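You operate a simulated robot arm through the tools that you are given. There is no shell and no other tool.

The job below is to be done with a simulated two-armed robot. You get a single attempt, and the scene is never put back.

TASK
Drop two portions of nuts and one of raisins into the blue striped bowl.
Fine: a quarter turn of a knob gives a portion; put the bowl back, the other stays empty; spill no more than a pinch.

The check looks at the end state, three seconds after you hand in, the way a careful person would. Anything else that was tipped, shoved, dropped, spilled or broken makes it a failure.

THE ROBOT
Two 7-joint arms with two-finger grippers on one trunk that stands fixed in place. Base frame: the origin is at the foot of the trunk, x ahead of it, y to its left, z up; the work surface is at about z = 900. Lengths are in mm, angles in rad, forces in N, time in s.
The left shoulder is at [27, 175, 1329], the right one opposite. With the tool pointing down near the work surface each hand reaches from about 100 to 820 mm from the base axis, measured 20 degrees to its own side. Payload 2.94 kg a hand.
The TCP of each hand is the grasp point between the finger pads, 30 mm short of the fingertips. In the tool frame z runs along the fingers and y along their closing line. The gripper opens to 138 mm. The gripper's body begins 109 mm behind the TCP.
Orientation is told as [roll, pitch, yaw] about the base's x, y, z axes, in that order, counted from this pose: with the fingers straight down and closing along the base's y, the tool's x points along the base's -x, its y along +y and its z along -z.

THE INTERFACE
- The arms move only by the tool move_arm. It takes "left_increments", "right_increments" or both (then of equal length, played together; a hand with none holds still); each is a list of rows, each a list of 6 numbers: the shift along the tool's x, y, z in mm, then the turn, a rotation vector about the tool's x, y, z in rad. In form: [[x, y, z, rx, ry, rz], ...]. A call has 1 to 20 rows; each row is the pose to reach, as a shift and turn from the pose commanded when the call began, along the tool's axes at that moment. "left_gripper" and "right_gripper" are, for a hand that has rows, the gripper command, from -1 (fully open) to 1 (shut), values between in proportion, set as the call begins (left out, the last holds). Rows are played at 5 a second. More than 50 mm and 0.15 rad between two rows, or a gripper value outside its range, and nothing of the call is played. A pose out of reach is approached as far as the arm can. The call stops where the force on the tool passes 40 N (or 10 N more than at its start, if that is more) or the arm is blocked; 0.2 s more then pass. Each finger halts on what it meets, pressing with about 31 N; the grip force reading is that of the motor and also rises with nothing between the fingers. The clock runs only during rows and for 0.2 s after the last one: add rows that repeat a pose to give the fingers time. It gives the time, the measured TCP pose, the force on the tool (base axes), the opening and the grip force at its end, in the units of the frame above (readings bear some noise), with the torque about the TCP (base axes, N m) and any sound that the robot's microphone picked up, and new pictures: "pictures" is both (left out), scene, wrist or none (wrist: the cameras of the hands that moved).
- Cameras (640 x 400 px; columns grow to the right, rows downward): "scene" is now at [68.8, -23.1, 1803.5]; the picture's right is [-0.33, -0.94, -0.00], its down [-0.70, 0.24, -0.67] and it looks along [0.63, -0.22, -0.74] (base axes); focal length 374 px, centre (320, 200). "left" rides on the left gripper at [71, -19, -146] in its tool frame; the picture's right is [0.26, 0.96, 0.00], its down [-0.85, 0.23, -0.48] and it looks along [-0.46, 0.13, 0.88] (tool axes); focal length 280 px, centre (320, 200). "right" rides on the right gripper at [71, 19, -146] in its tool frame; the picture's right is [-0.26, 0.97, 0.00], its down [-0.85, -0.23, -0.48] and it looks along [-0.46, -0.12, 0.88] (tool axes); focal length 280 px, centre (320, 200). There is no depth. A picture from a camera that has moved, and an enlarged one, comes with that camera's place and axes in the base frame and with its lens.
- raise_lower(by): slides the trunk up (or, below 0, down) by that many mm; the arms and the scene camera ride with it, the base frame stays. It gives what a move gives, with no picture.
- pan_tilt(pan, tilt): turns the head with the scene camera to pan (to the left, within 2.094 rad either way) and tilt (down, from -0.506 to 1.204), counted from straight ahead of the robot. It gives what a move gives, and a new picture of the scene camera.
- enlarge(camera, box): a new picture of the part [left, top, right, bottom] of that camera's present view, enlarged. It takes no simulated time.
- close_job(): hands the job in; it is judged then, once.

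Nothing tells you positions but the pictures and the camera data. Unless the task says otherwise, let go and move clear before handing in.

The tools are called as a command line: name --argument value ..., lists and objects as JSON in quotes. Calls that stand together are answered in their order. move_arm: Moves the arms, as the interface text tells. Its arguments: {"type":"object","properties":{"left_increments":{"type":"array"},"left_gripper":{"type":"number"},"right_increments":{"type":"array"},"right_gripper":{"type":"number"},"pictures":{"type":"string","enum":["both","scene","wrist","none"]}},"required":[]} The other tools are called the same way: raise_lower (by) slides the trunk up or down; pan_tilt (pan, tilt) turns the head that bears the scene camera; enlarge (camera, box) takes an enlarged picture of a part of a camera's view; close_job () hands the job in.

At the start:

```text
clock: 0.0
left_tool_pos: [664.2, 98.6, 1269.6]
left_tcp_rot: [-0.002, 0.001, -0.001]
left_wrist_force: [0.4, 0.1, -0.1]
left_torque: [0.0, 0.0, -0.02]
left_width: 138.2
left_grasp_force: 0.1
right_tool_pos: [377.5, -343.7, 1313.1]
right_tcp_rot: [0.001, -0.001, 0.001]
right_wrist_force: [-0.6, 0.4, -0.4]
right_torque: [0.03, -0.05, 0.04]
right_width: 138.3
right_grasp_force: 0.1
trunk travel left (down, up): [-500.0, 234.0]
head pan, tilt: [-0.337, 0.836]
```

scene: 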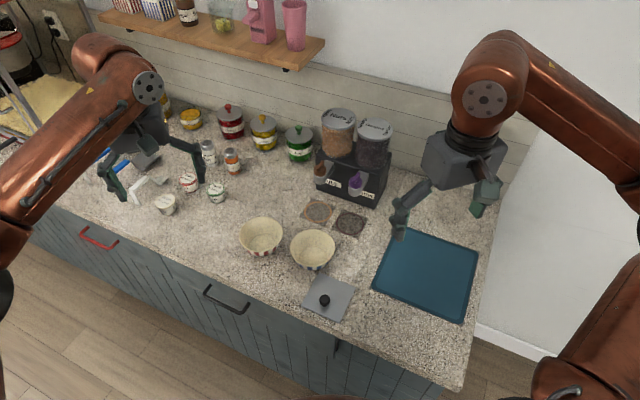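
right: 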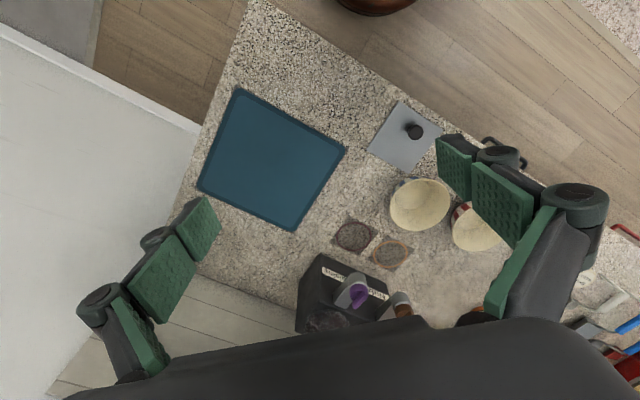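
left: 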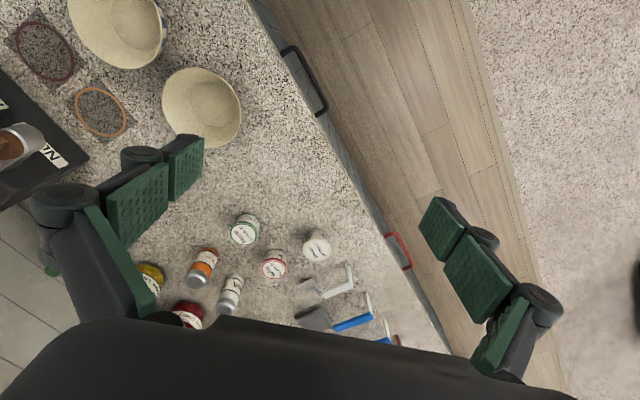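

I see a two-hopper dispenser (nuts on the left, raisins on the right) with two bowls in front of it on the counter. First I will take enlarged pictures to tell the bowls apart and locate the knobs.

enlarge --camera "scene" --box '[220, 90, 420, 215]'

enlarge --camera "scene" --box '[220, 190, 380, 290]'

enlarge --camera "right" --box '[280, 90, 540, 340]'

enlarge --camera "left" --box '[0, 0, 260, 200]'

```text
3.20 times, centred on (320, 152) of scene
camera zoom: at [68.8, -23.1, 1803.5], right [-0.33, -0.94, 0.0], down [-0.7, 0.24, -0.67], along [0.63, -0.22, -0.74], focal length 1198 px, centre (320, 352)
```

zoom: 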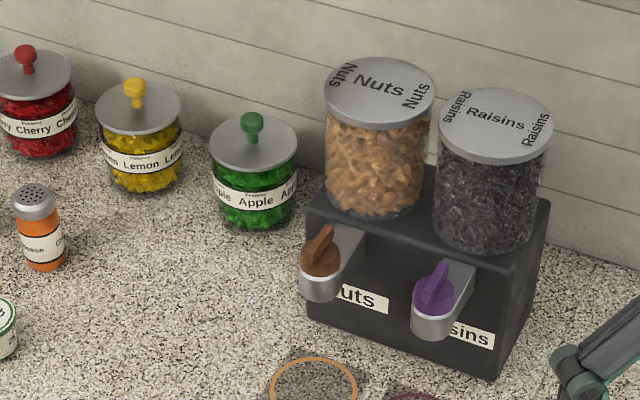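

```text
4.00 times, centred on (300, 240) of scene
camera zoom: at [68.8, -23.1, 1803.5], right [-0.33, -0.94, 0.0], down [-0.7, 0.24, -0.67], along [0.63, -0.22, -0.74], focal length 1497 px, centre (400, 40)
```

zoom: 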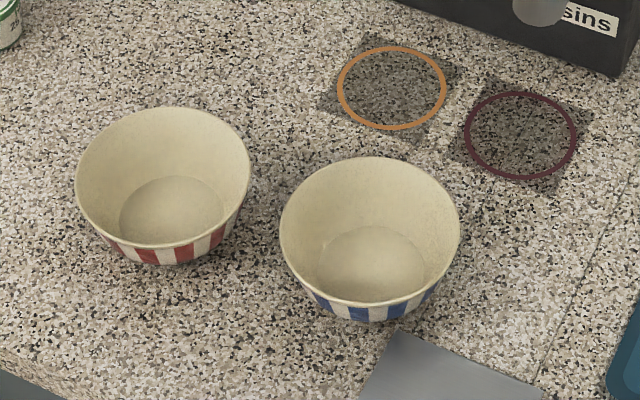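

```text
1.60 times, centred on (410, 215) of right
camera zoom: at [306.2, -324.3, 1458.3], right [0.26, 0.97, 0.0], down [0.85, -0.23, 0.48], along [0.46, -0.12, -0.88], focal length 449 px, centre (176, 176)
```

zoom: 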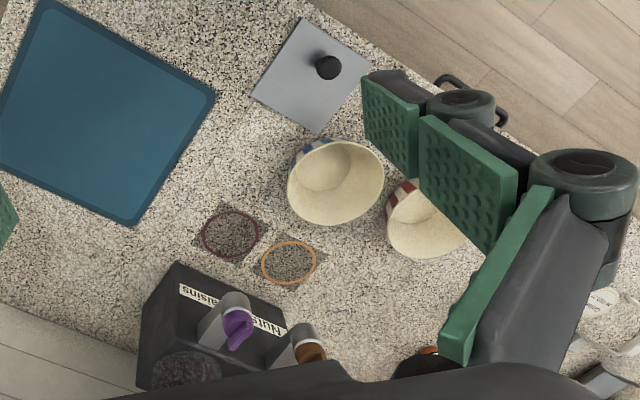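

```text
2.00 times, centred on (130, 100) of left
camera zoom: at [594.0, 78.5, 1415.3], right [-0.26, 0.96, 0.0], down [0.85, 0.23, 0.48], along [0.46, 0.13, -0.88], focal length 561 px, centre (700, 400)
```

zoom: 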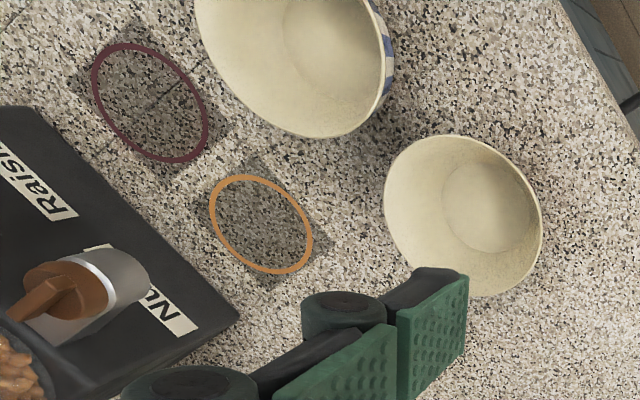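

The knobs work out at about (805, -281, 1066) for nuts and (728, -360, 1066) for raisins. The orange and purple rings lie nearly below them, and the blue bowl is at about (639, -200). I'll bring the right hand over for a closer look at the knobs.

move_arm --right_increments '[[-41.5, 14, 8, 0, 0, 0.094], [-83, 28, 16, 0, 0, 0.188], [-124.5, 42, 24, 0, 0, 0.281], [-166, 56, 31.5, 0, 0, 0.375], [-207.5, 70, 39.5, 0, 0, 0.469], [-249, 84, 47, 0, 0, 0.563], [-290.5, 98, 55, 0, 0, 0.656], [-332.5, 111.7, 63, 0, 0, 0.75], [-332.5, 111.7, 63, 0, 0, 0.75]]' --pictures "both"

```text
clock: 2.0
left_tool_pos: [665.6, 96.5, 1270.3]
left_tcp_rot: [0.001, 0.0, 0.0]
left_wrist_force: [-0.6, -0.4, 0.5]
left_torque: [0.04, -0.03, 0.01]
left_width: 138.0
left_grasp_force: 0.0
right_tool_pos: [709.8, -232.3, 1251.0]
right_tcp_rot: [0.002, 0.0, -0.75]
right_wrist_force: [0.4, -0.7, 0.4]
right_torque: [0.02, -0.03, 0.0]
right_width: 138.1
right_grasp_force: 0.1
trunk travel left (down, up): [-500.0, 234.0]
head pan, tilt: [-0.337, 0.836]
camera scene: at [67.6, -24.5, 1803.6], right [-0.33, -0.94, 0.0], down [-0.7, 0.25, -0.67], along [0.63, -0.22, -0.74], focal length 374 px, centre (320, 200)
camera right: at [671.1, -169.6, 1395.3], right [0.85, 0.53, 0.0], down [0.46, -0.75, 0.48], along [0.25, -0.4, -0.88], focal length 280 px, centre (320, 200)
```

scene: 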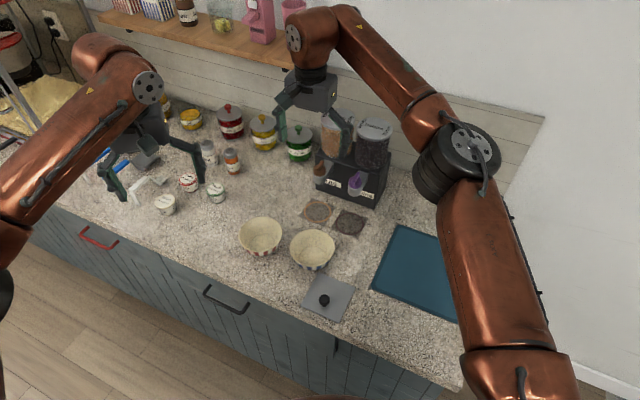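
right: 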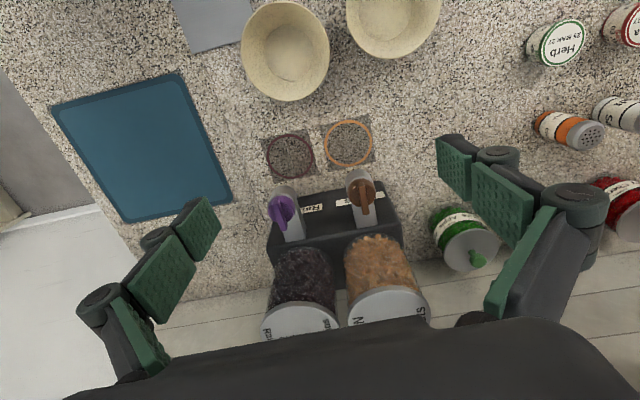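

The knobs and rings are now clear in the right camera. I will enlarge the knobs and the blue bowl to read the knob axis and bar direction.

enlarge --camera "right" --box '[250, 160, 410, 260]'

enlarge --camera "right" --box '[170, 0, 450, 175]'

enlarge --camera "scene" --box '[300, 150, 400, 215]'

enlarge --camera "left" --box '[0, 80, 130, 220]'

```text
4.00 times, centred on (330, 210) of right
camera zoom: at [671.1, -169.6, 1395.3], right [0.85, 0.53, 0.0], down [0.46, -0.75, 0.48], along [0.25, -0.4, -0.88], focal length 1122 px, centre (280, 160)
```

zoom: 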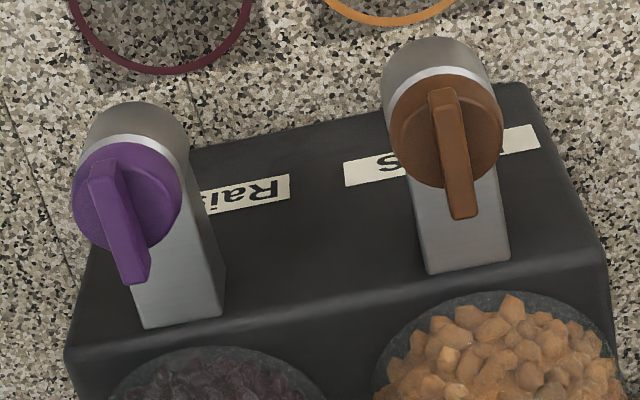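

```text
2.29 times, centred on (310, 88) of right
camera zoom: at [671.1, -169.6, 1395.3], right [0.85, 0.53, 0.0], down [0.46, -0.75, 0.48], along [0.25, -0.4, -0.88], focal length 641 px, centre (343, 457)
```

zoom: 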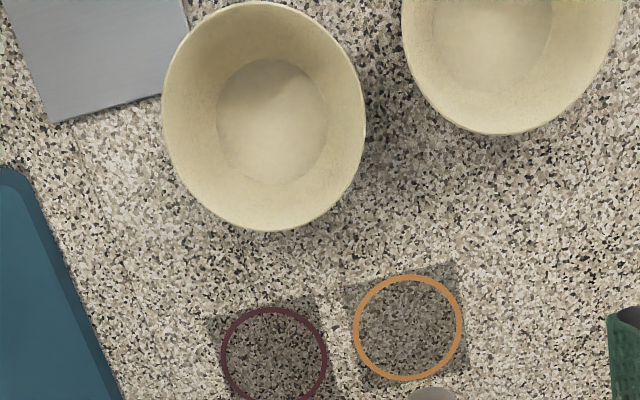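

```text
6.15 times, centred on (350, 182) of scene
camera zoom: at [67.6, -24.5, 1803.6], right [-0.33, -0.94, 0.0], down [-0.7, 0.25, -0.67], along [0.63, -0.22, -0.74], focal length 2303 px, centre (135, 308)
```

zoom: 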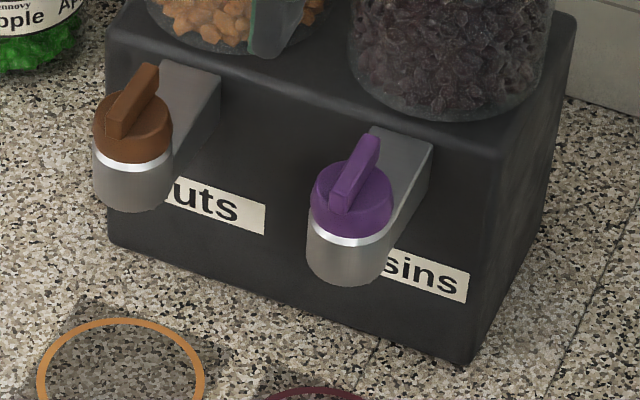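

```text
2.86 times, centred on (65, 150) of left
camera zoom: at [593.0, 77.2, 1415.9], right [-0.26, 0.96, 0.0], down [0.85, 0.23, 0.48], along [0.46, 0.13, -0.88], focal length 801 px, centre (1049, 343)
```

zoom: 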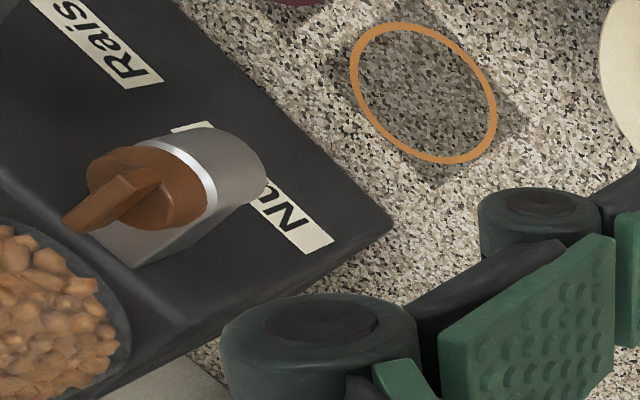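

The knobs are discs about 38 mm across on a vertical axis, each with a bar lying across it. The bar top is at z≈1083, and the bars point along the counter's depth. The nuts knob is close to the right arm's reach limit, so I'll hover above it first to test whether it can be reached.

move_arm --right_increments '[[-34.5, 9.7, 23.7, 0, 0, 0.007], [-69, 19.5, 47.3, 0, 0, 0.015], [-103.5, 29.2, 71, 0, 0, 0.022], [-103.5, 29.2, 71, 0, 0, 0.022], [-103.5, 29.2, 71, 0, 0, 0.022]]' --right_gripper 0.42 --pictures "both"

```text
clock: 3.2
left_tool_pos: [664.6, 99.0, 1270.4]
left_tcp_rot: [0.001, -0.002, 0.003]
left_wrist_force: [-0.6, -0.3, -0.7]
left_torque: [0.0, 0.01, -0.02]
left_width: 137.9
left_grasp_force: 0.0
right_tool_pos: [765.1, -275.8, 1192.9]
right_tcp_rot: [0.0, 0.0, -0.772]
right_wrist_force: [0.6, -0.1, 0.5]
right_torque: [-0.01, 0.02, -0.01]
right_width: 40.1
right_grasp_force: 0.0
right hand out of reach, approached as far as the arm can: row 2, 3, 4, 5
trunk travel left (down, up): [-500.0, 234.0]
head pan, tilt: [-0.337, 0.836]
camera scene: at [68.4, -22.4, 1803.6], right [-0.33, -0.94, 0.0], down [-0.7, 0.24, -0.67], along [0.63, -0.22, -0.74], focal length 374 px, centre (320, 200)
camera right: at [726.9, -211.7, 1337.3], right [0.86, 0.51, 0.0], down [0.45, -0.76, 0.48], along [0.24, -0.41, -0.88], focal length 280 px, centre (320, 200)
```

scene: 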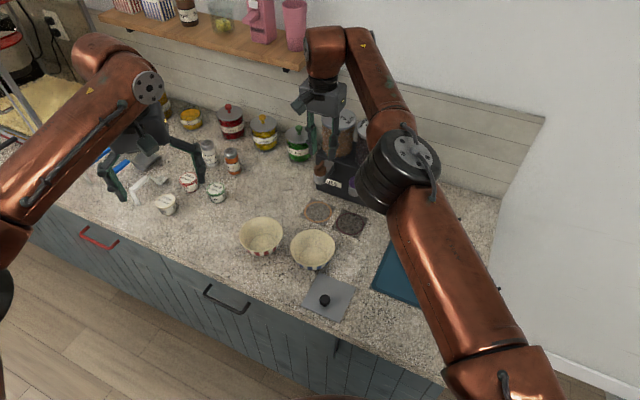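
right: 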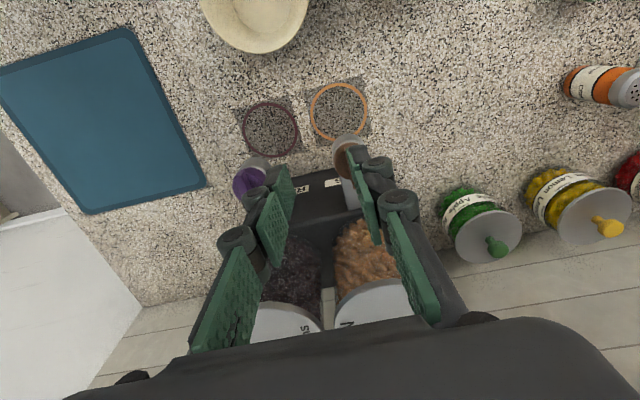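

A vertical tool stops about 40 mm short of the nuts knob, so I'll tilt the hand a little when I turn it. I'm backing out towards the front now, then I'll prepare to pick up the blue bowl.

move_arm --right_increments '[[30, 0, -25, 0, 0, 0], [65, 0, -50, 0, 0, 0], [100, 0, -80, 0, 0, 0], [100, 0, -80, 0, 0, 0], [100, 0, -80, 0, 0, 0]]' --pictures "wrist"

```text
clock: 4.4
left_tool_pos: [665.2, 98.2, 1270.6]
left_tcp_rot: [-0.002, -0.001, 0.0]
left_wrist_force: [0.5, 0.4, 0.2]
left_torque: [0.01, -0.02, 0.02]
left_width: 138.2
left_grasp_force: 0.1
right_tool_pos: [693.5, -204.8, 1271.5]
right_tcp_rot: [0.0, 0.002, -0.772]
right_wrist_force: [-0.8, -0.3, -0.1]
right_torque: [0.01, -0.01, 0.0]
right_width: 40.1
right_grasp_force: 0.0
trunk travel left (down, up): [-500.0, 234.0]
head pan, tilt: [-0.337, 0.836]
camera right: at [655.0, -140.8, 1417.3], right [0.86, 0.51, 0.0], down [0.45, -0.76, 0.48], along [0.24, -0.41, -0.88], focal length 280 px, centre (320, 200)
```

right: 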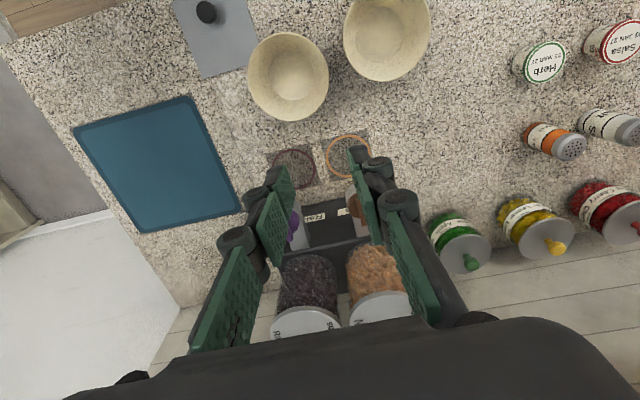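

The controller carries on from the pose it actually reached, which is useful to know. Next I'll yaw the right hand so it closes along the counter's depth above the front rim of the blue bowl, and move the left hand out of the way at the same time.

move_arm --right_increments '[[8.9, -3.2, 10.1, 0, 0, -0.131], [17.8, -6.4, 20.2, 0, 0, -0.262], [26.7, -9.6, 30.4, 0, 0, -0.393], [35.7, -12.8, 40.5, 0, 0, -0.524], [44.6, -16, 50.6, 0, 0, -0.655], [53.5, -19.2, 60.7, 0, 0, -0.786], [62.4, -22.5, 70.9, 0, 0, -0.917], [71.3, -25.7, 81, 0, 0, -1.048], [80.2, -28.9, 91.1, 0, 0, -1.179], [89.2, -32.1, 101.2, 0, 0, -1.31], [98.1, -35.3, 111.4, 0, 0, -1.441], [107, -38.5, 121.5, 0, 0, -1.572], [107, -38.5, 121.5, 0, 0, -1.572]]' --left_increments '[[8.3, 12.5, 0, 0, 0, 0], [16.7, 25, 0, 0, 0, 0], [25, 37.5, 0, 0, 0, 0], [33.3, 50, 0, 0, 0, 0], [41.7, 62.5, 0, 0, 0, 0], [50, 75, 0, 0, 0, 0], [58.3, 87.5, 0, 0, 0, 0], [66.7, 100, 0, 0, 0, 0], [75, 112.5, 0, 0, 0, 0], [83.3, 125, 0, 0, 0, 0], [91.7, 137.5, 0, 0, 0, 0], [100, 150, 0, 0, 0, 0], [100, 150, 0, 0, 0, 0]]' --pictures "both"

```text
clock: 7.2
left_tool_pos: [565.8, 247.1, 1270.8]
left_tcp_rot: [0.0, 0.001, -0.001]
left_wrist_force: [0.3, 0.4, 0.5]
left_torque: [0.03, 0.02, -0.01]
left_width: 138.0
left_grasp_force: 0.0
right_tool_pos: [604.1, -163.6, 1164.0]
right_tcp_rot: [0.002, 0.0, 0.604]
right_wrist_force: [0.0, 0.0, 0.1]
right_torque: [0.03, 0.01, 0.01]
right_width: 40.2
right_grasp_force: 0.2
right hand out of reach, approached as far as the arm can: row 11, 12, 13
trunk travel left (down, up): [-500.0, 234.0]
head pan, tilt: [-0.337, 0.836]
camera scene: at [69.3, -23.2, 1803.5], right [-0.33, -0.94, 0.0], down [-0.7, 0.24, -0.67], along [0.63, -0.22, -0.74], focal length 374 px, centre (320, 200)
camera right: at [533.6, -187.3, 1309.8], right [-0.33, 0.94, 0.0], down [0.83, 0.29, 0.48], along [0.45, 0.16, -0.88], focal length 280 px, centre (320, 200)
camera left: at [494.4, 228.4, 1415.5], right [-0.26, 0.96, 0.0], down [0.85, 0.23, 0.48], along [0.46, 0.13, -0.88], focal length 280 px, centre (320, 200)
```

scene: 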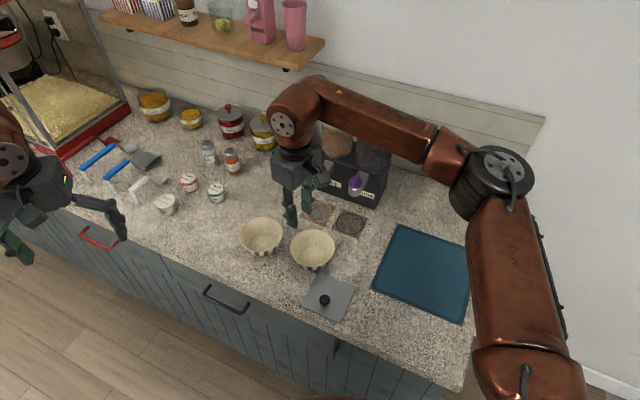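
right: 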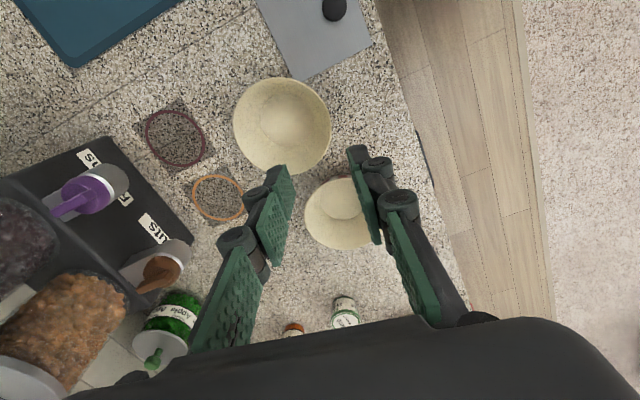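
left: 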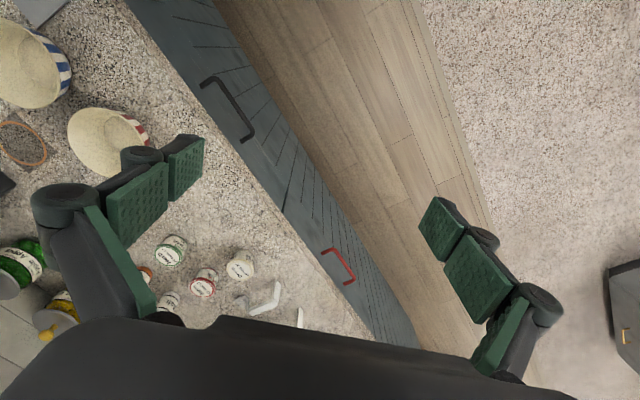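

Yaw stops at about +0.6 with the tool vertical, so I'll pinch the rim of the blue bowl (centre about (632, -200), rim z≈956) at yaw 0.4. I'll tilt the hand about 25° to match the wall's slope and hover short of the rim first.

move_arm --right_increments '[[-6.6, 17.7, 20.8, 0.1096, 0.0112, 0.0501], [-13.2, 35.5, 41.6, 0.2192, 0.0224, 0.1003], [-19.8, 53.2, 62.4, 0.3288, 0.0336, 0.1504], [-26.4, 71, 83.2, 0.4384, 0.0448, 0.2005], [-26.4, 71, 83.2, 0.4384, 0.0448, 0.2005]]' --right_gripper 0.42 --pictures "both"

```text
clock: 8.4
left_tool_pos: [566.4, 246.7, 1270.4]
left_tcp_rot: [0.001, 0.001, 0.0]
left_wrist_force: [-0.3, -0.6, 1.2]
left_torque: [0.05, -0.03, -0.01]
left_width: 138.1
left_grasp_force: 0.1
right_tool_pos: [585.5, -90.8, 1082.0]
right_tcp_rot: [-0.439, -0.001, 0.397]
right_wrist_force: [-0.4, 0.4, 0.2]
right_torque: [0.02, 0.03, -0.03]
right_width: 39.8
right_grasp_force: 0.0
trunk travel left (down, up): [-500.0, 234.0]
head pan, tilt: [-0.337, 0.836]
camera scene: at [68.5, -24.6, 1803.5], right [-0.33, -0.94, 0.0], down [-0.7, 0.25, -0.67], along [0.63, -0.22, -0.74], focal length 374 px, centre (320, 200)
camera right: at [488.5, -44.8, 1204.8], right [-0.1, 0.91, -0.41], down [0.78, 0.32, 0.53], along [0.61, -0.27, -0.74], focal length 280 px, centre (320, 200)
```

scene: 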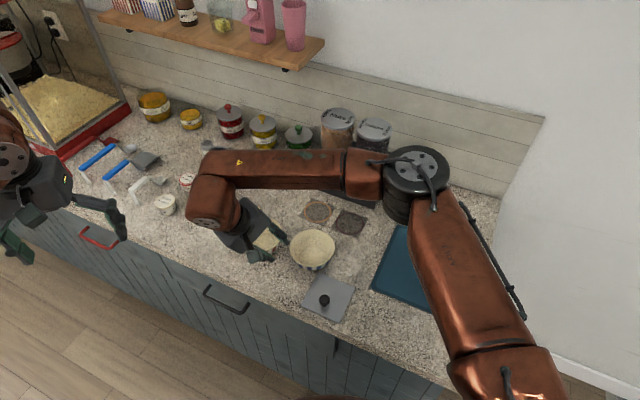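
right: 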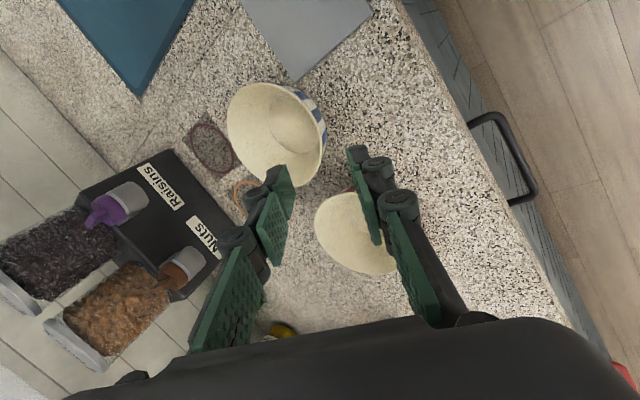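

enlarge --camera "right" --box '[200, 60, 420, 290]'

enlarge --camera "scene" --box '[200, 190, 380, 310]'

```text
1.74 times, centred on (310, 175) of right
camera zoom: at [488.5, -44.8, 1204.8], right [-0.1, 0.91, -0.41], down [0.78, 0.32, 0.53], along [0.61, -0.27, -0.74], focal length 488 px, centre (337, 244)
```

zoom: 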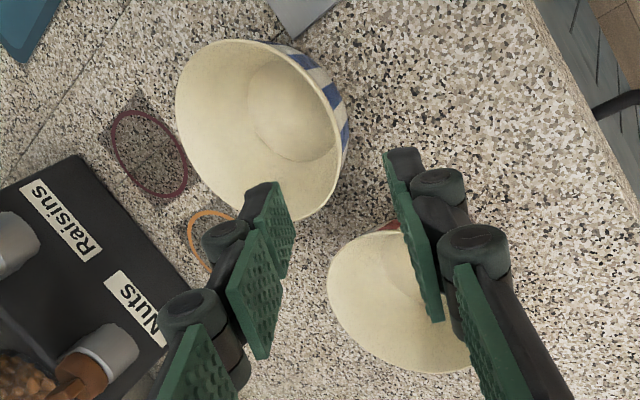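

```text
3.33 times, centred on (290, 250) of scene
camera zoom: at [68.5, -24.6, 1803.5], right [-0.33, -0.94, 0.0], down [-0.7, 0.25, -0.67], along [0.63, -0.22, -0.74], focal length 1248 px, centre (420, 33)
```

zoom: 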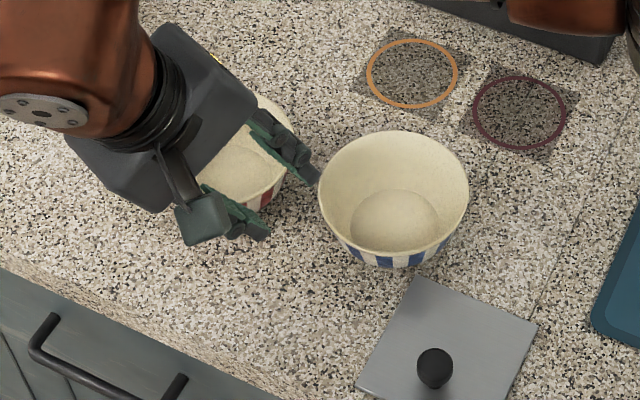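

The tilt was reached. I'm approaching along the tool axis to 25 mm short of the grasp, then checking how the fingers straddle the rim.

move_arm --right_increments '[[0, 0, 35, 0, 0, 0], [0, 0, 70, 0, 0, 0], [0, 0, 105, 0, 0, 0], [0, 0, 105, 0, 0, 0]]' --pictures "both"

enlarge --camera "right" --box '[200, 60, 440, 260]'

enlarge --camera "scene" --box '[200, 190, 380, 310]'

```text
clock: 9.4
left_tool_pos: [565.7, 248.8, 1270.6]
left_tcp_rot: [0.0, 0.0, 0.0]
left_wrist_force: [-0.1, 0.7, -0.5]
left_torque: [-0.02, 0.0, 0.0]
left_width: 137.8
left_grasp_force: 0.0
right_tool_pos: [602.3, -131.2, 986.9]
right_tcp_rot: [-0.44, -0.001, 0.399]
right_wrist_force: [0.1, 0.5, -0.1]
right_torque: [0.01, 0.0, 0.0]
right_width: 39.8
right_grasp_force: 0.0
trunk travel left (down, up): [-500.0, 234.0]
head pan, tilt: [-0.337, 0.836]
camera scene: at [68.2, -22.4, 1803.6], right [-0.33, -0.94, 0.0], down [-0.7, 0.24, -0.67], along [0.63, -0.22, -0.74], focal length 374 px, centre (320, 200)
camera right: at [504.5, -85.4, 1110.1], right [-0.1, 0.91, -0.41], down [0.78, 0.33, 0.53], along [0.61, -0.27, -0.74], focal length 280 px, centre (320, 200)
```

scene: 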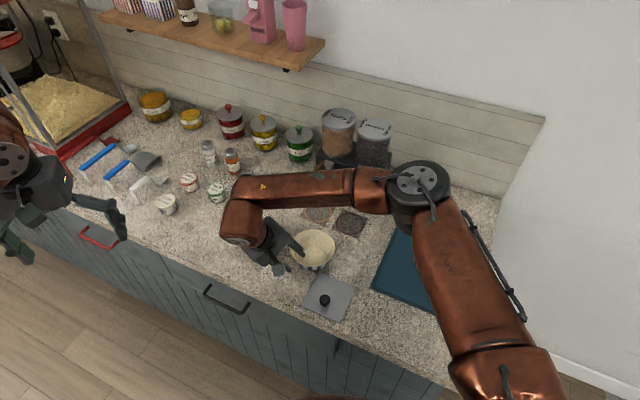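
right: 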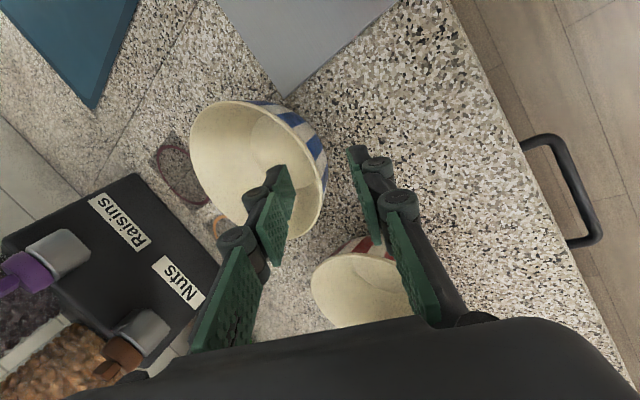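

```text
2.00 times, centred on (320, 160) of right
camera zoom: at [504.5, -85.4, 1110.1], right [-0.1, 0.91, -0.41], down [0.78, 0.33, 0.53], along [0.61, -0.27, -0.74], focal length 561 px, centre (320, 280)
```

zoom: 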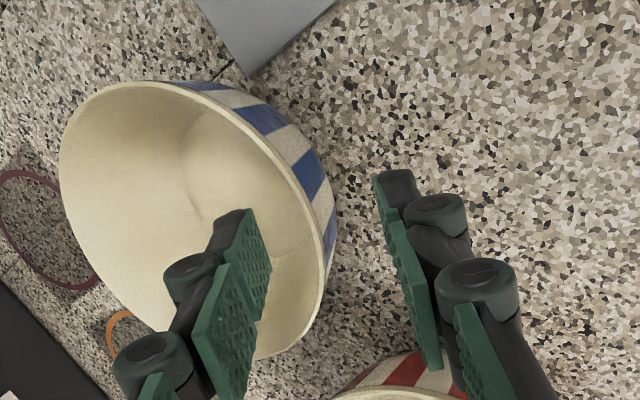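

```text
3.33 times, centred on (290, 250) of scene
camera zoom: at [68.2, -22.4, 1803.6], right [-0.33, -0.94, 0.0], down [-0.7, 0.24, -0.67], along [0.63, -0.22, -0.74], focal length 1248 px, centre (420, 33)
```

zoom: 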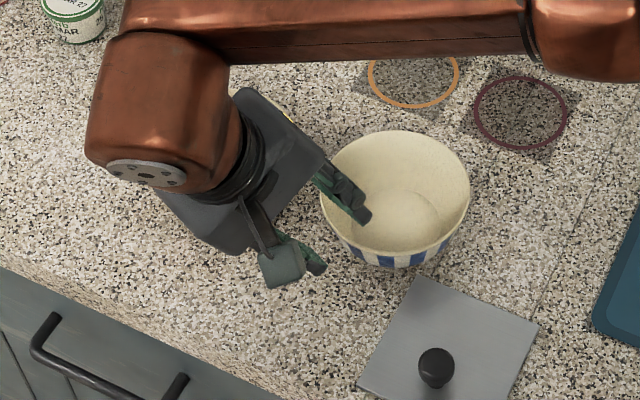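

The rim sits centred between the open fingers. I'll advance the last 25 mm and close gently on the wall.

move_arm --right_increments '[[0, 0, 12, 0, 0, 0], [0, 0, 25, 0, 0, 0], [0, 0, 25, 0, 0, 0]]' --pictures "wrist"

enlarge --camera "right" --box '[200, 60, 440, 260]'

enlarge --camera "scene" --box '[220, 200, 360, 290]'

```text
clock: 10.2
left_tool_pos: [566.3, 248.5, 1270.5]
left_tcp_rot: [0.0, 0.0, 0.0]
left_wrist_force: [0.0, -0.6, 0.0]
left_torque: [0.01, 0.0, 0.03]
left_width: 138.0
left_grasp_force: 0.0
right_tool_pos: [605.1, -142.0, 964.1]
right_tcp_rot: [-0.439, -0.001, 0.4]
right_wrist_force: [-0.2, -0.4, 0.4]
right_torque: [0.02, -0.03, -0.02]
right_width: 40.0
right_grasp_force: 0.0
trunk travel left (down, up): [-500.0, 234.0]
head pan, tilt: [-0.337, 0.836]
camera right: at [508.9, -95.2, 1087.4], right [-0.1, 0.91, -0.41], down [0.78, 0.33, 0.53], along [0.61, -0.27, -0.74], focal length 280 px, centre (320, 200)
```

right: 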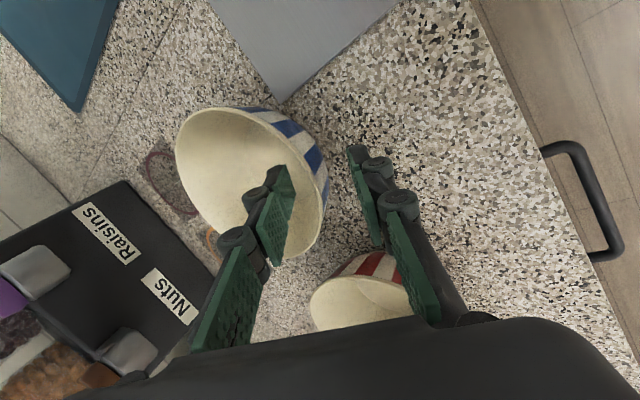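

```text
2.00 times, centred on (320, 160) of right
camera zoom: at [508.9, -95.2, 1087.4], right [-0.1, 0.91, -0.41], down [0.78, 0.33, 0.53], along [0.61, -0.27, -0.74], focal length 561 px, centre (320, 280)
```

zoom: 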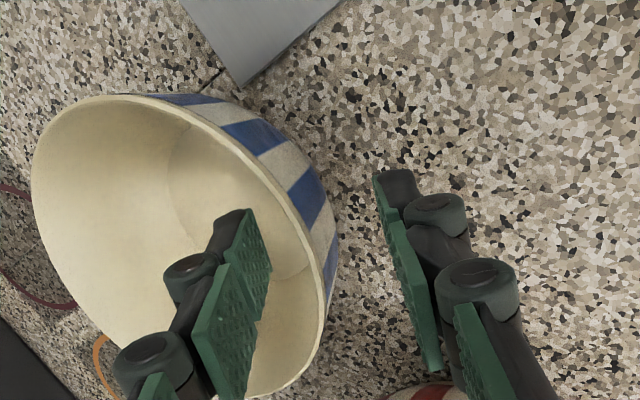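

```text
4.44 times, centred on (290, 245) of scene
camera zoom: at [68.9, -22.2, 1803.6], right [-0.33, -0.94, 0.0], down [-0.7, 0.24, -0.67], along [0.63, -0.22, -0.74], focal length 1663 px, centre (453, 0)
```

zoom: 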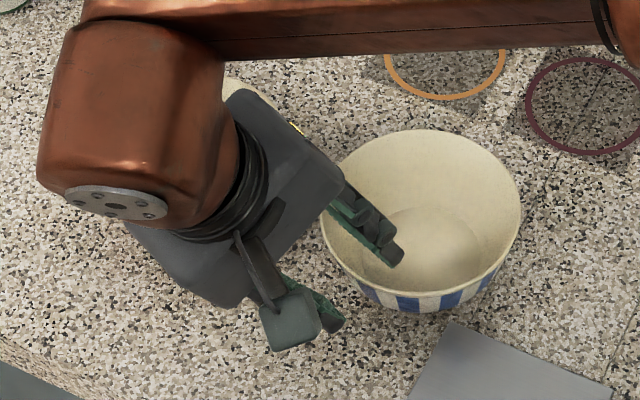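

move_arm --right_increments '[[0, 0, 0, 0, 0, 0], [0, 0, 0, 0, 0, 0], [0, 0, 0, 0, 0, 0], [0, 0, 0, 0, 0, 0], [0, 0, 0, 0, 0, 0]]' --right_gripper 1 --pictures "wrist"

enlarge --camera "right" --box '[200, 60, 440, 260]'

enlarge --camera "scene" --box '[220, 200, 360, 290]'

```text
clock: 11.4
left_tool_pos: [567.5, 249.6, 1269.6]
left_tcp_rot: [0.002, -0.001, -0.002]
left_wrist_force: [0.1, 1.0, 0.4]
left_torque: [-0.04, 0.01, -0.04]
left_width: 137.8
left_grasp_force: 0.0
right_tool_pos: [605.4, -141.1, 964.6]
right_tcp_rot: [-0.44, 0.0, 0.4]
right_wrist_force: [0.6, 0.5, 0.0]
right_torque: [0.06, 0.01, -0.02]
right_width: 6.1
right_grasp_force: 30.9
trunk travel left (down, up): [-500.0, 234.0]
head pan, tilt: [-0.337, 0.836]
camera right: at [508.9, -95.3, 1087.5], right [-0.1, 0.91, -0.41], down [0.78, 0.33, 0.53], along [0.61, -0.27, -0.74], focal length 280 px, centre (320, 200)
```

right: 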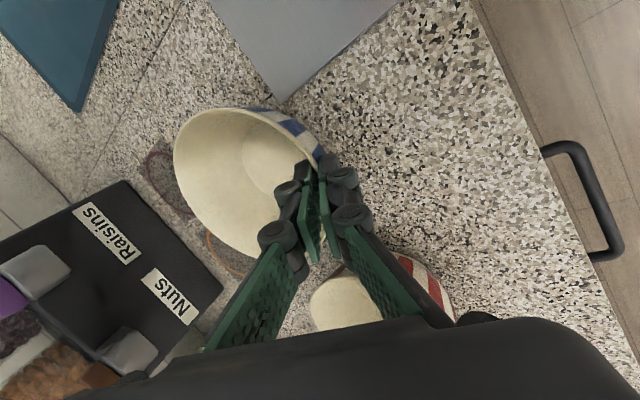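

```text
2.00 times, centred on (320, 160) of right
camera zoom: at [508.9, -95.3, 1087.5], right [-0.1, 0.91, -0.41], down [0.78, 0.33, 0.53], along [0.61, -0.27, -0.74], focal length 561 px, centre (320, 280)
```

zoom: 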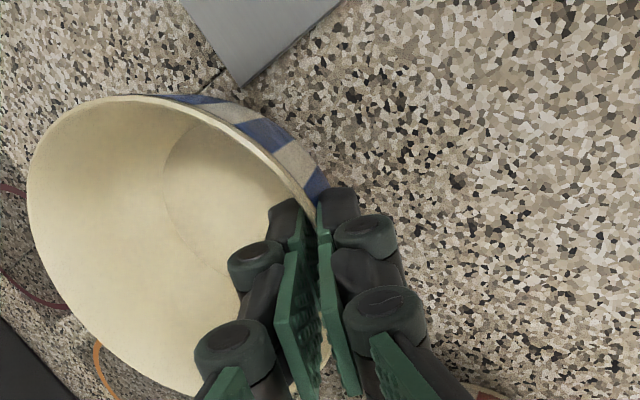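

```text
4.44 times, centred on (290, 245) of scene
camera zoom: at [69.0, -22.4, 1803.5], right [-0.33, -0.94, 0.0], down [-0.7, 0.24, -0.67], along [0.63, -0.22, -0.74], focal length 1663 px, centre (453, 0)
```

zoom: 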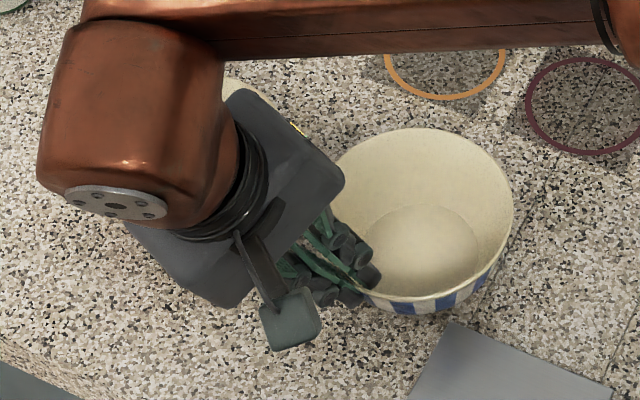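

The bowl wall is gripped (6 mm opening, 31 N). I'll lift it 30 mm and check that it stays level.

move_arm --right_increments '[[0, -4.3, -9, 0, 0, 0], [0, -8.5, -18.1, 0, 0, 0], [0, -12.8, -27.1, 0, 0, 0], [0, -12.8, -27.1, 0, 0, 0]]' --right_gripper 1 --pictures "both"

enlarge --camera "right" --box '[160, 60, 400, 260]'

enlarge --camera "scene" --box '[220, 200, 360, 290]'

```text
clock: 12.4
left_tool_pos: [566.2, 249.2, 1270.1]
left_tcp_rot: [0.0, -0.001, 0.0]
left_wrist_force: [-0.5, 0.0, -0.2]
left_torque: [0.0, 0.01, 0.0]
left_width: 138.0
left_grasp_force: 0.2
right_tool_pos: [605.7, -141.0, 994.1]
right_tcp_rot: [-0.439, 0.0, 0.399]
right_wrist_force: [-0.4, 0.0, -0.2]
right_torque: [0.06, 0.01, -0.01]
right_width: 6.0
right_grasp_force: 31.9
trunk travel left (down, up): [-500.0, 234.0]
head pan, tilt: [-0.337, 0.836]
camera scene: at [69.2, -22.4, 1803.5], right [-0.33, -0.94, 0.0], down [-0.7, 0.24, -0.67], along [0.63, -0.22, -0.74], focal length 374 px, centre (320, 200)
camera right: at [508.9, -94.7, 1117.1], right [-0.1, 0.91, -0.41], down [0.78, 0.33, 0.53], along [0.61, -0.27, -0.74], focal length 280 px, centre (320, 200)
```

scene: 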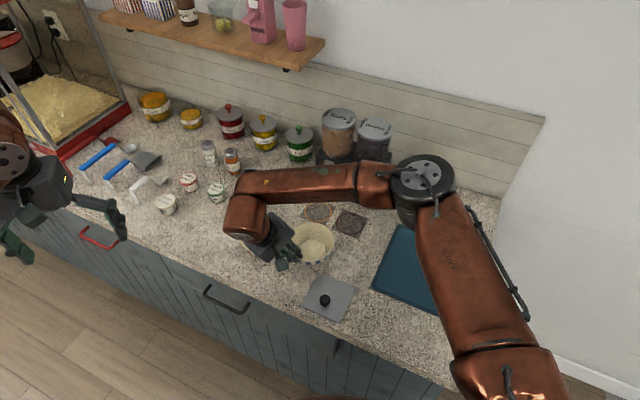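
right: 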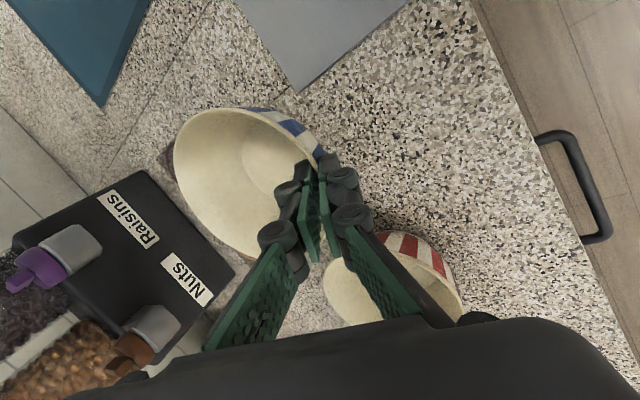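

```text
2.00 times, centred on (280, 160) of right
camera zoom: at [508.9, -94.7, 1117.1], right [-0.1, 0.91, -0.41], down [0.78, 0.33, 0.53], along [0.61, -0.27, -0.74], focal length 561 px, centre (400, 280)
```

zoom: 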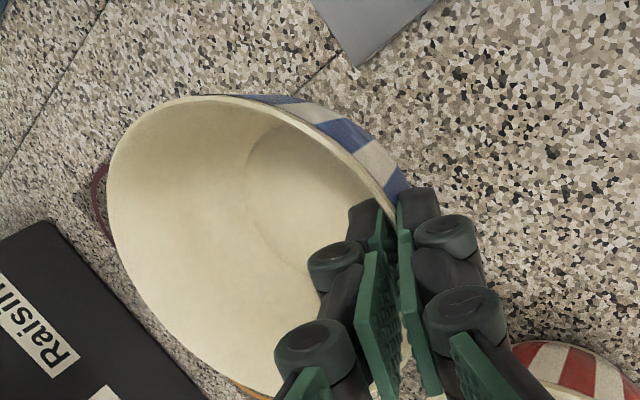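

```text
4.44 times, centred on (290, 245) of scene
camera zoom: at [69.2, -22.4, 1803.5], right [-0.33, -0.94, 0.0], down [-0.7, 0.24, -0.67], along [0.63, -0.22, -0.74], focal length 1663 px, centre (453, 0)
```

zoom: 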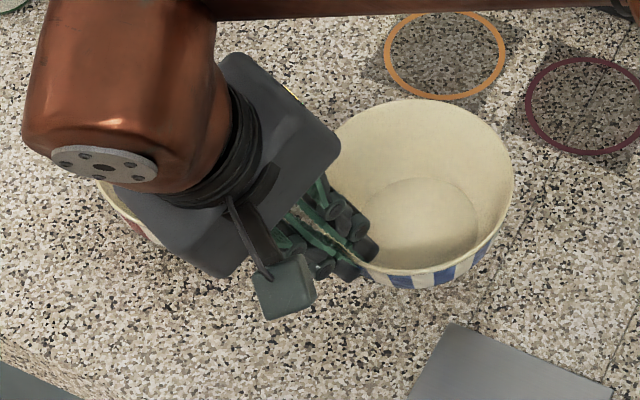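

The bowl stays level in the grip and is very light. I'm carrying it over to the orange (nuts) ring at about (797, -272), keeping the 30 mm lift.

move_arm --right_increments '[[-14, -13.4, 6.3, 0, 0, 0], [-28, -26.8, 12.6, 0, 0, 0], [-41.9, -40.1, 18.9, 0, 0, 0], [-55.9, -53.5, 25.2, 0, 0, 0], [-69.9, -66.9, 31.5, 0, 0, 0], [-83.9, -80.3, 37.8, 0, 0, 0], [-97.8, -93.6, 44.1, 0, 0, 0], [-111.8, -107, 50.4, 0, 0, 0], [-125.8, -120.4, 56.7, 0, 0, 0], [-125.8, -120.4, 56.7, 0, 0, 0]]' --pictures "both"

enlarge --camera "right" --box '[130, 40, 400, 260]'

enlarge --camera "scene" --box '[260, 140, 400, 240]'

```text
clock: 14.6
left_tool_pos: [566.1, 249.7, 1270.0]
left_tcp_rot: [0.0, 0.0, 0.0]
left_wrist_force: [0.2, 0.4, 0.9]
left_torque: [0.0, 0.02, 0.02]
left_width: 138.0
left_grasp_force: 0.1
right_tool_pos: [755.0, -205.7, 993.6]
right_tcp_rot: [-0.439, -0.001, 0.401]
right_wrist_force: [-0.4, 0.1, -0.8]
right_torque: [0.06, 0.04, 0.02]
right_width: 5.7
right_grasp_force: 30.6
right hand out of reach, approached as far as the arm can: row 9, 10
trunk travel left (down, up): [-500.0, 234.0]
head pan, tilt: [-0.337, 0.836]
camera scene: at [69.3, -22.3, 1803.5], right [-0.33, -0.94, 0.0], down [-0.7, 0.24, -0.67], along [0.63, -0.22, -0.74], focal length 374 px, centre (320, 200)
camera right: at [657.9, -159.9, 1116.9], right [-0.1, 0.91, -0.41], down [0.78, 0.33, 0.53], along [0.61, -0.27, -0.74], focal length 280 px, centre (320, 200)
```

scene: 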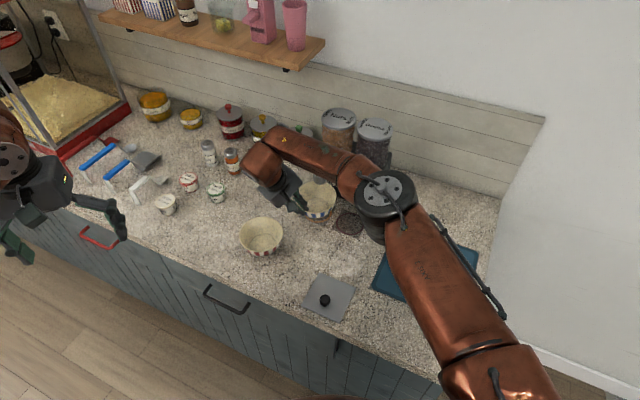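
right: 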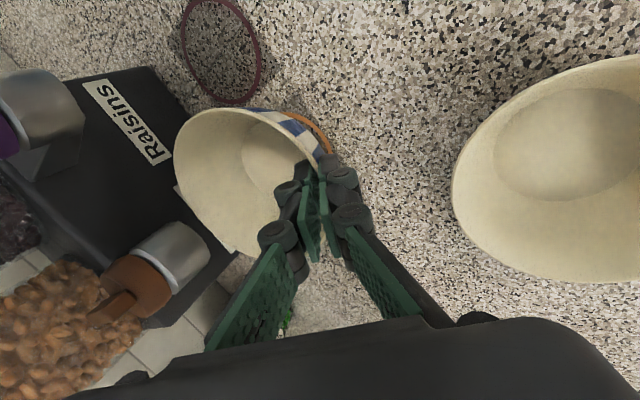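

```text
1.82 times, centred on (265, 150) of right
camera zoom: at [657.9, -159.9, 1116.9], right [-0.1, 0.91, -0.41], down [0.78, 0.33, 0.53], along [0.61, -0.27, -0.74], focal length 510 px, centre (420, 291)
```

zoom: 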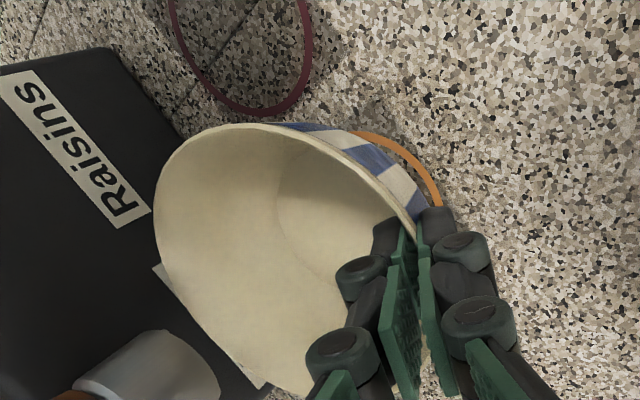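

```text
4.00 times, centred on (330, 190) of scene
camera zoom: at [69.3, -22.3, 1803.5], right [-0.33, -0.94, 0.0], down [-0.7, 0.24, -0.67], along [0.63, -0.22, -0.74], focal length 1497 px, centre (280, 240)
```

zoom: 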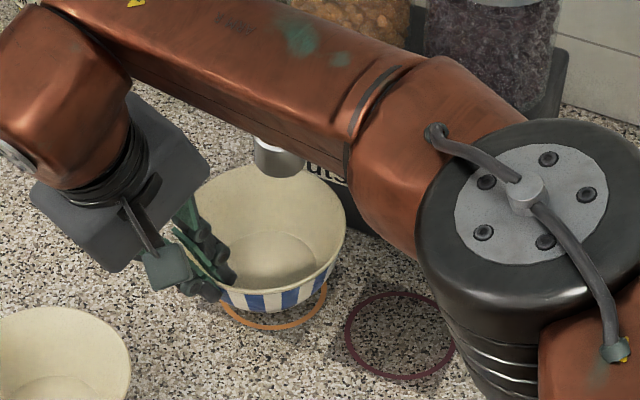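

The arm stopped 20 mm short of the ring because of its yaw limit. I'll turn the hand about the vertical by -0.15 rad while shifting the bowl centre onto the ring, which should ease the wrist.

move_arm --right_increments '[[-10.6, -5.5, 2.5, 0, 0.032, 0.068], [-21.2, -10.9, 5.1, 0, 0.0639, 0.1357], [-21.2, -10.9, 5.1, 0, 0.0639, 0.1357]]' --pictures "both"

enlarge --camera "right" --box '[130, 40, 400, 260]'

enlarge --camera "scene" --box '[260, 140, 400, 240]'

```text
clock: 15.4
left_tool_pos: [567.6, 249.6, 1268.8]
left_tcp_rot: [-0.002, 0.0, 0.0]
left_wrist_force: [-0.6, -0.5, 0.3]
left_torque: [-0.08, 0.02, -0.04]
left_width: 138.0
left_grasp_force: 0.1
right_tool_pos: [764.4, -233.9, 1003.2]
right_tcp_rot: [-0.442, -0.003, 0.249]
right_wrist_force: [-0.1, -1.8, -0.2]
right_torque: [0.2, 0.04, -0.01]
right_width: 6.1
right_grasp_force: 30.6
right hand out of reach, approached as far as the arm can: row 1, 2, 3
trunk travel left (down, up): [-500.0, 234.0]
head pan, tilt: [-0.337, 0.836]
camera scene: at [69.4, -20.9, 1803.6], right [-0.33, -0.94, 0.0], down [-0.7, 0.24, -0.67], along [0.63, -0.22, -0.74], focal length 374 px, centre (320, 200)
camera right: at [675.3, -173.7, 1125.7], right [0.04, 0.91, -0.41], down [0.82, 0.2, 0.53], along [0.57, -0.36, -0.74], focal length 280 px, centre (320, 200)
```

scene: 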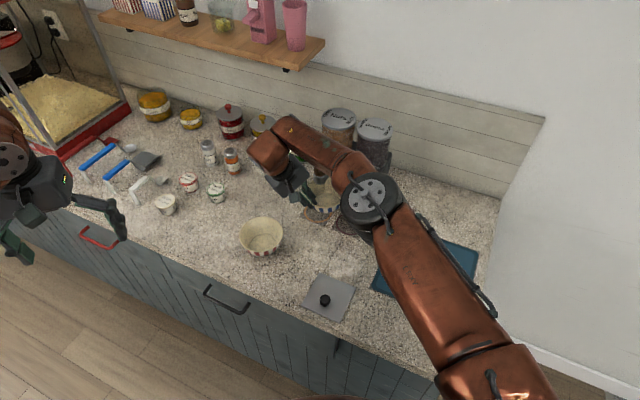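
right: 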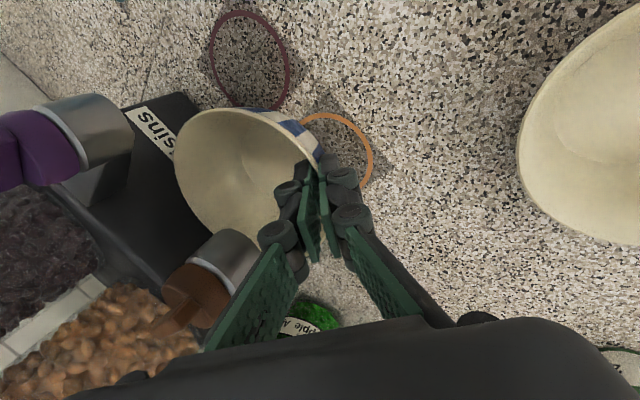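

```text
1.82 times, centred on (265, 150) of right
camera zoom: at [675.3, -173.7, 1125.7], right [0.04, 0.91, -0.41], down [0.82, 0.2, 0.53], along [0.57, -0.36, -0.74], focal length 510 px, centre (420, 291)
```

zoom: 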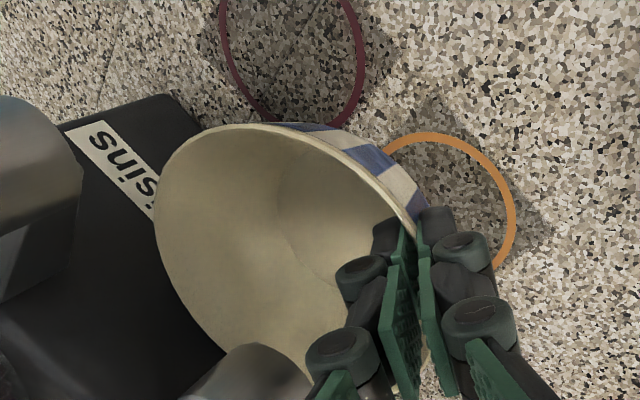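

```text
4.00 times, centred on (330, 190) of scene
camera zoom: at [69.4, -20.9, 1803.6], right [-0.33, -0.94, 0.0], down [-0.7, 0.24, -0.67], along [0.63, -0.22, -0.74], focal length 1497 px, centre (280, 240)
```

zoom: 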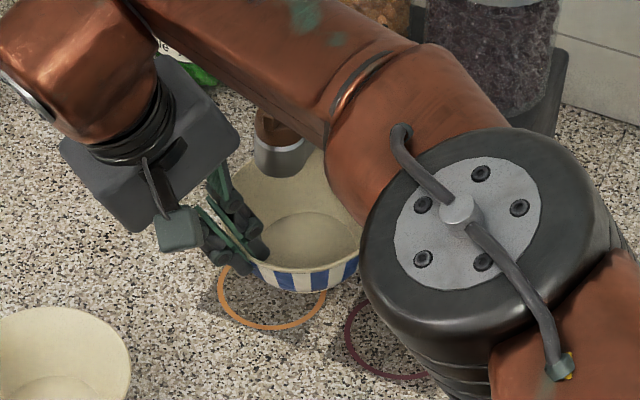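

There's a small side force of 1.8 N and the hand is closer to the chute than I want, so I'll back off to open space and lift. Lowering the trunk should give the arm more horizontal reach at this height.

move_arm --right_increments '[[15.3, 19.1, -9, 0, 0, 0], [30.5, 38.1, -18, 0, 0, 0], [45.8, 57.2, -27, 0, 0, 0], [45.8, 44.4, -54.1, 0, 0, 0], [45.8, 31.5, -81.2, 0, 0, 0], [45.8, 18.7, -108.4, 0, 0, 0], [45.8, 5.9, -135.5, 0, 0, 0], [45.8, -7, -162.6, 0, 0, 0], [45.8, -7, -162.6, 0, 0, 0]]' --pictures "both"

```text
clock: 17.4
left_tool_pos: [566.7, 249.0, 1270.8]
left_tcp_rot: [0.0, 0.001, 0.001]
left_wrist_force: [0.1, 0.2, 0.0]
left_torque: [0.07, 0.0, -0.04]
left_width: 138.1
left_grasp_force: 0.0
right_tool_pos: [704.3, -183.7, 1152.0]
right_tcp_rot: [-0.439, 0.002, 0.249]
right_wrist_force: [0.6, -0.6, -0.2]
right_torque: [0.06, 0.02, 0.01]
right_width: 6.1
right_grasp_force: 31.4
trunk travel left (down, up): [-500.0, 234.0]
head pan, tilt: [-0.337, 0.836]
camera scene: at [69.6, -22.8, 1803.5], right [-0.33, -0.94, 0.0], down [-0.7, 0.24, -0.67], along [0.63, -0.22, -0.74], focal length 374 px, centre (320, 200)
camera right: at [615.1, -123.8, 1275.5], right [0.04, 0.91, -0.41], down [0.82, 0.2, 0.53], along [0.56, -0.36, -0.74], focal length 280 px, centre (320, 200)
```

scene: 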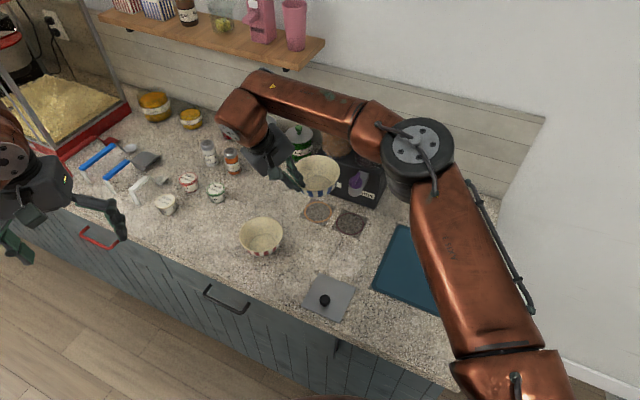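
right: 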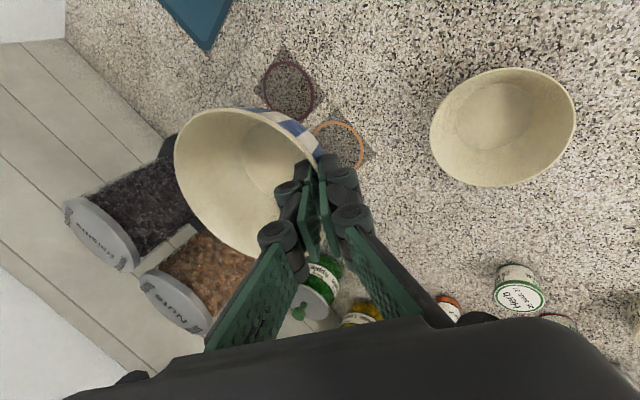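

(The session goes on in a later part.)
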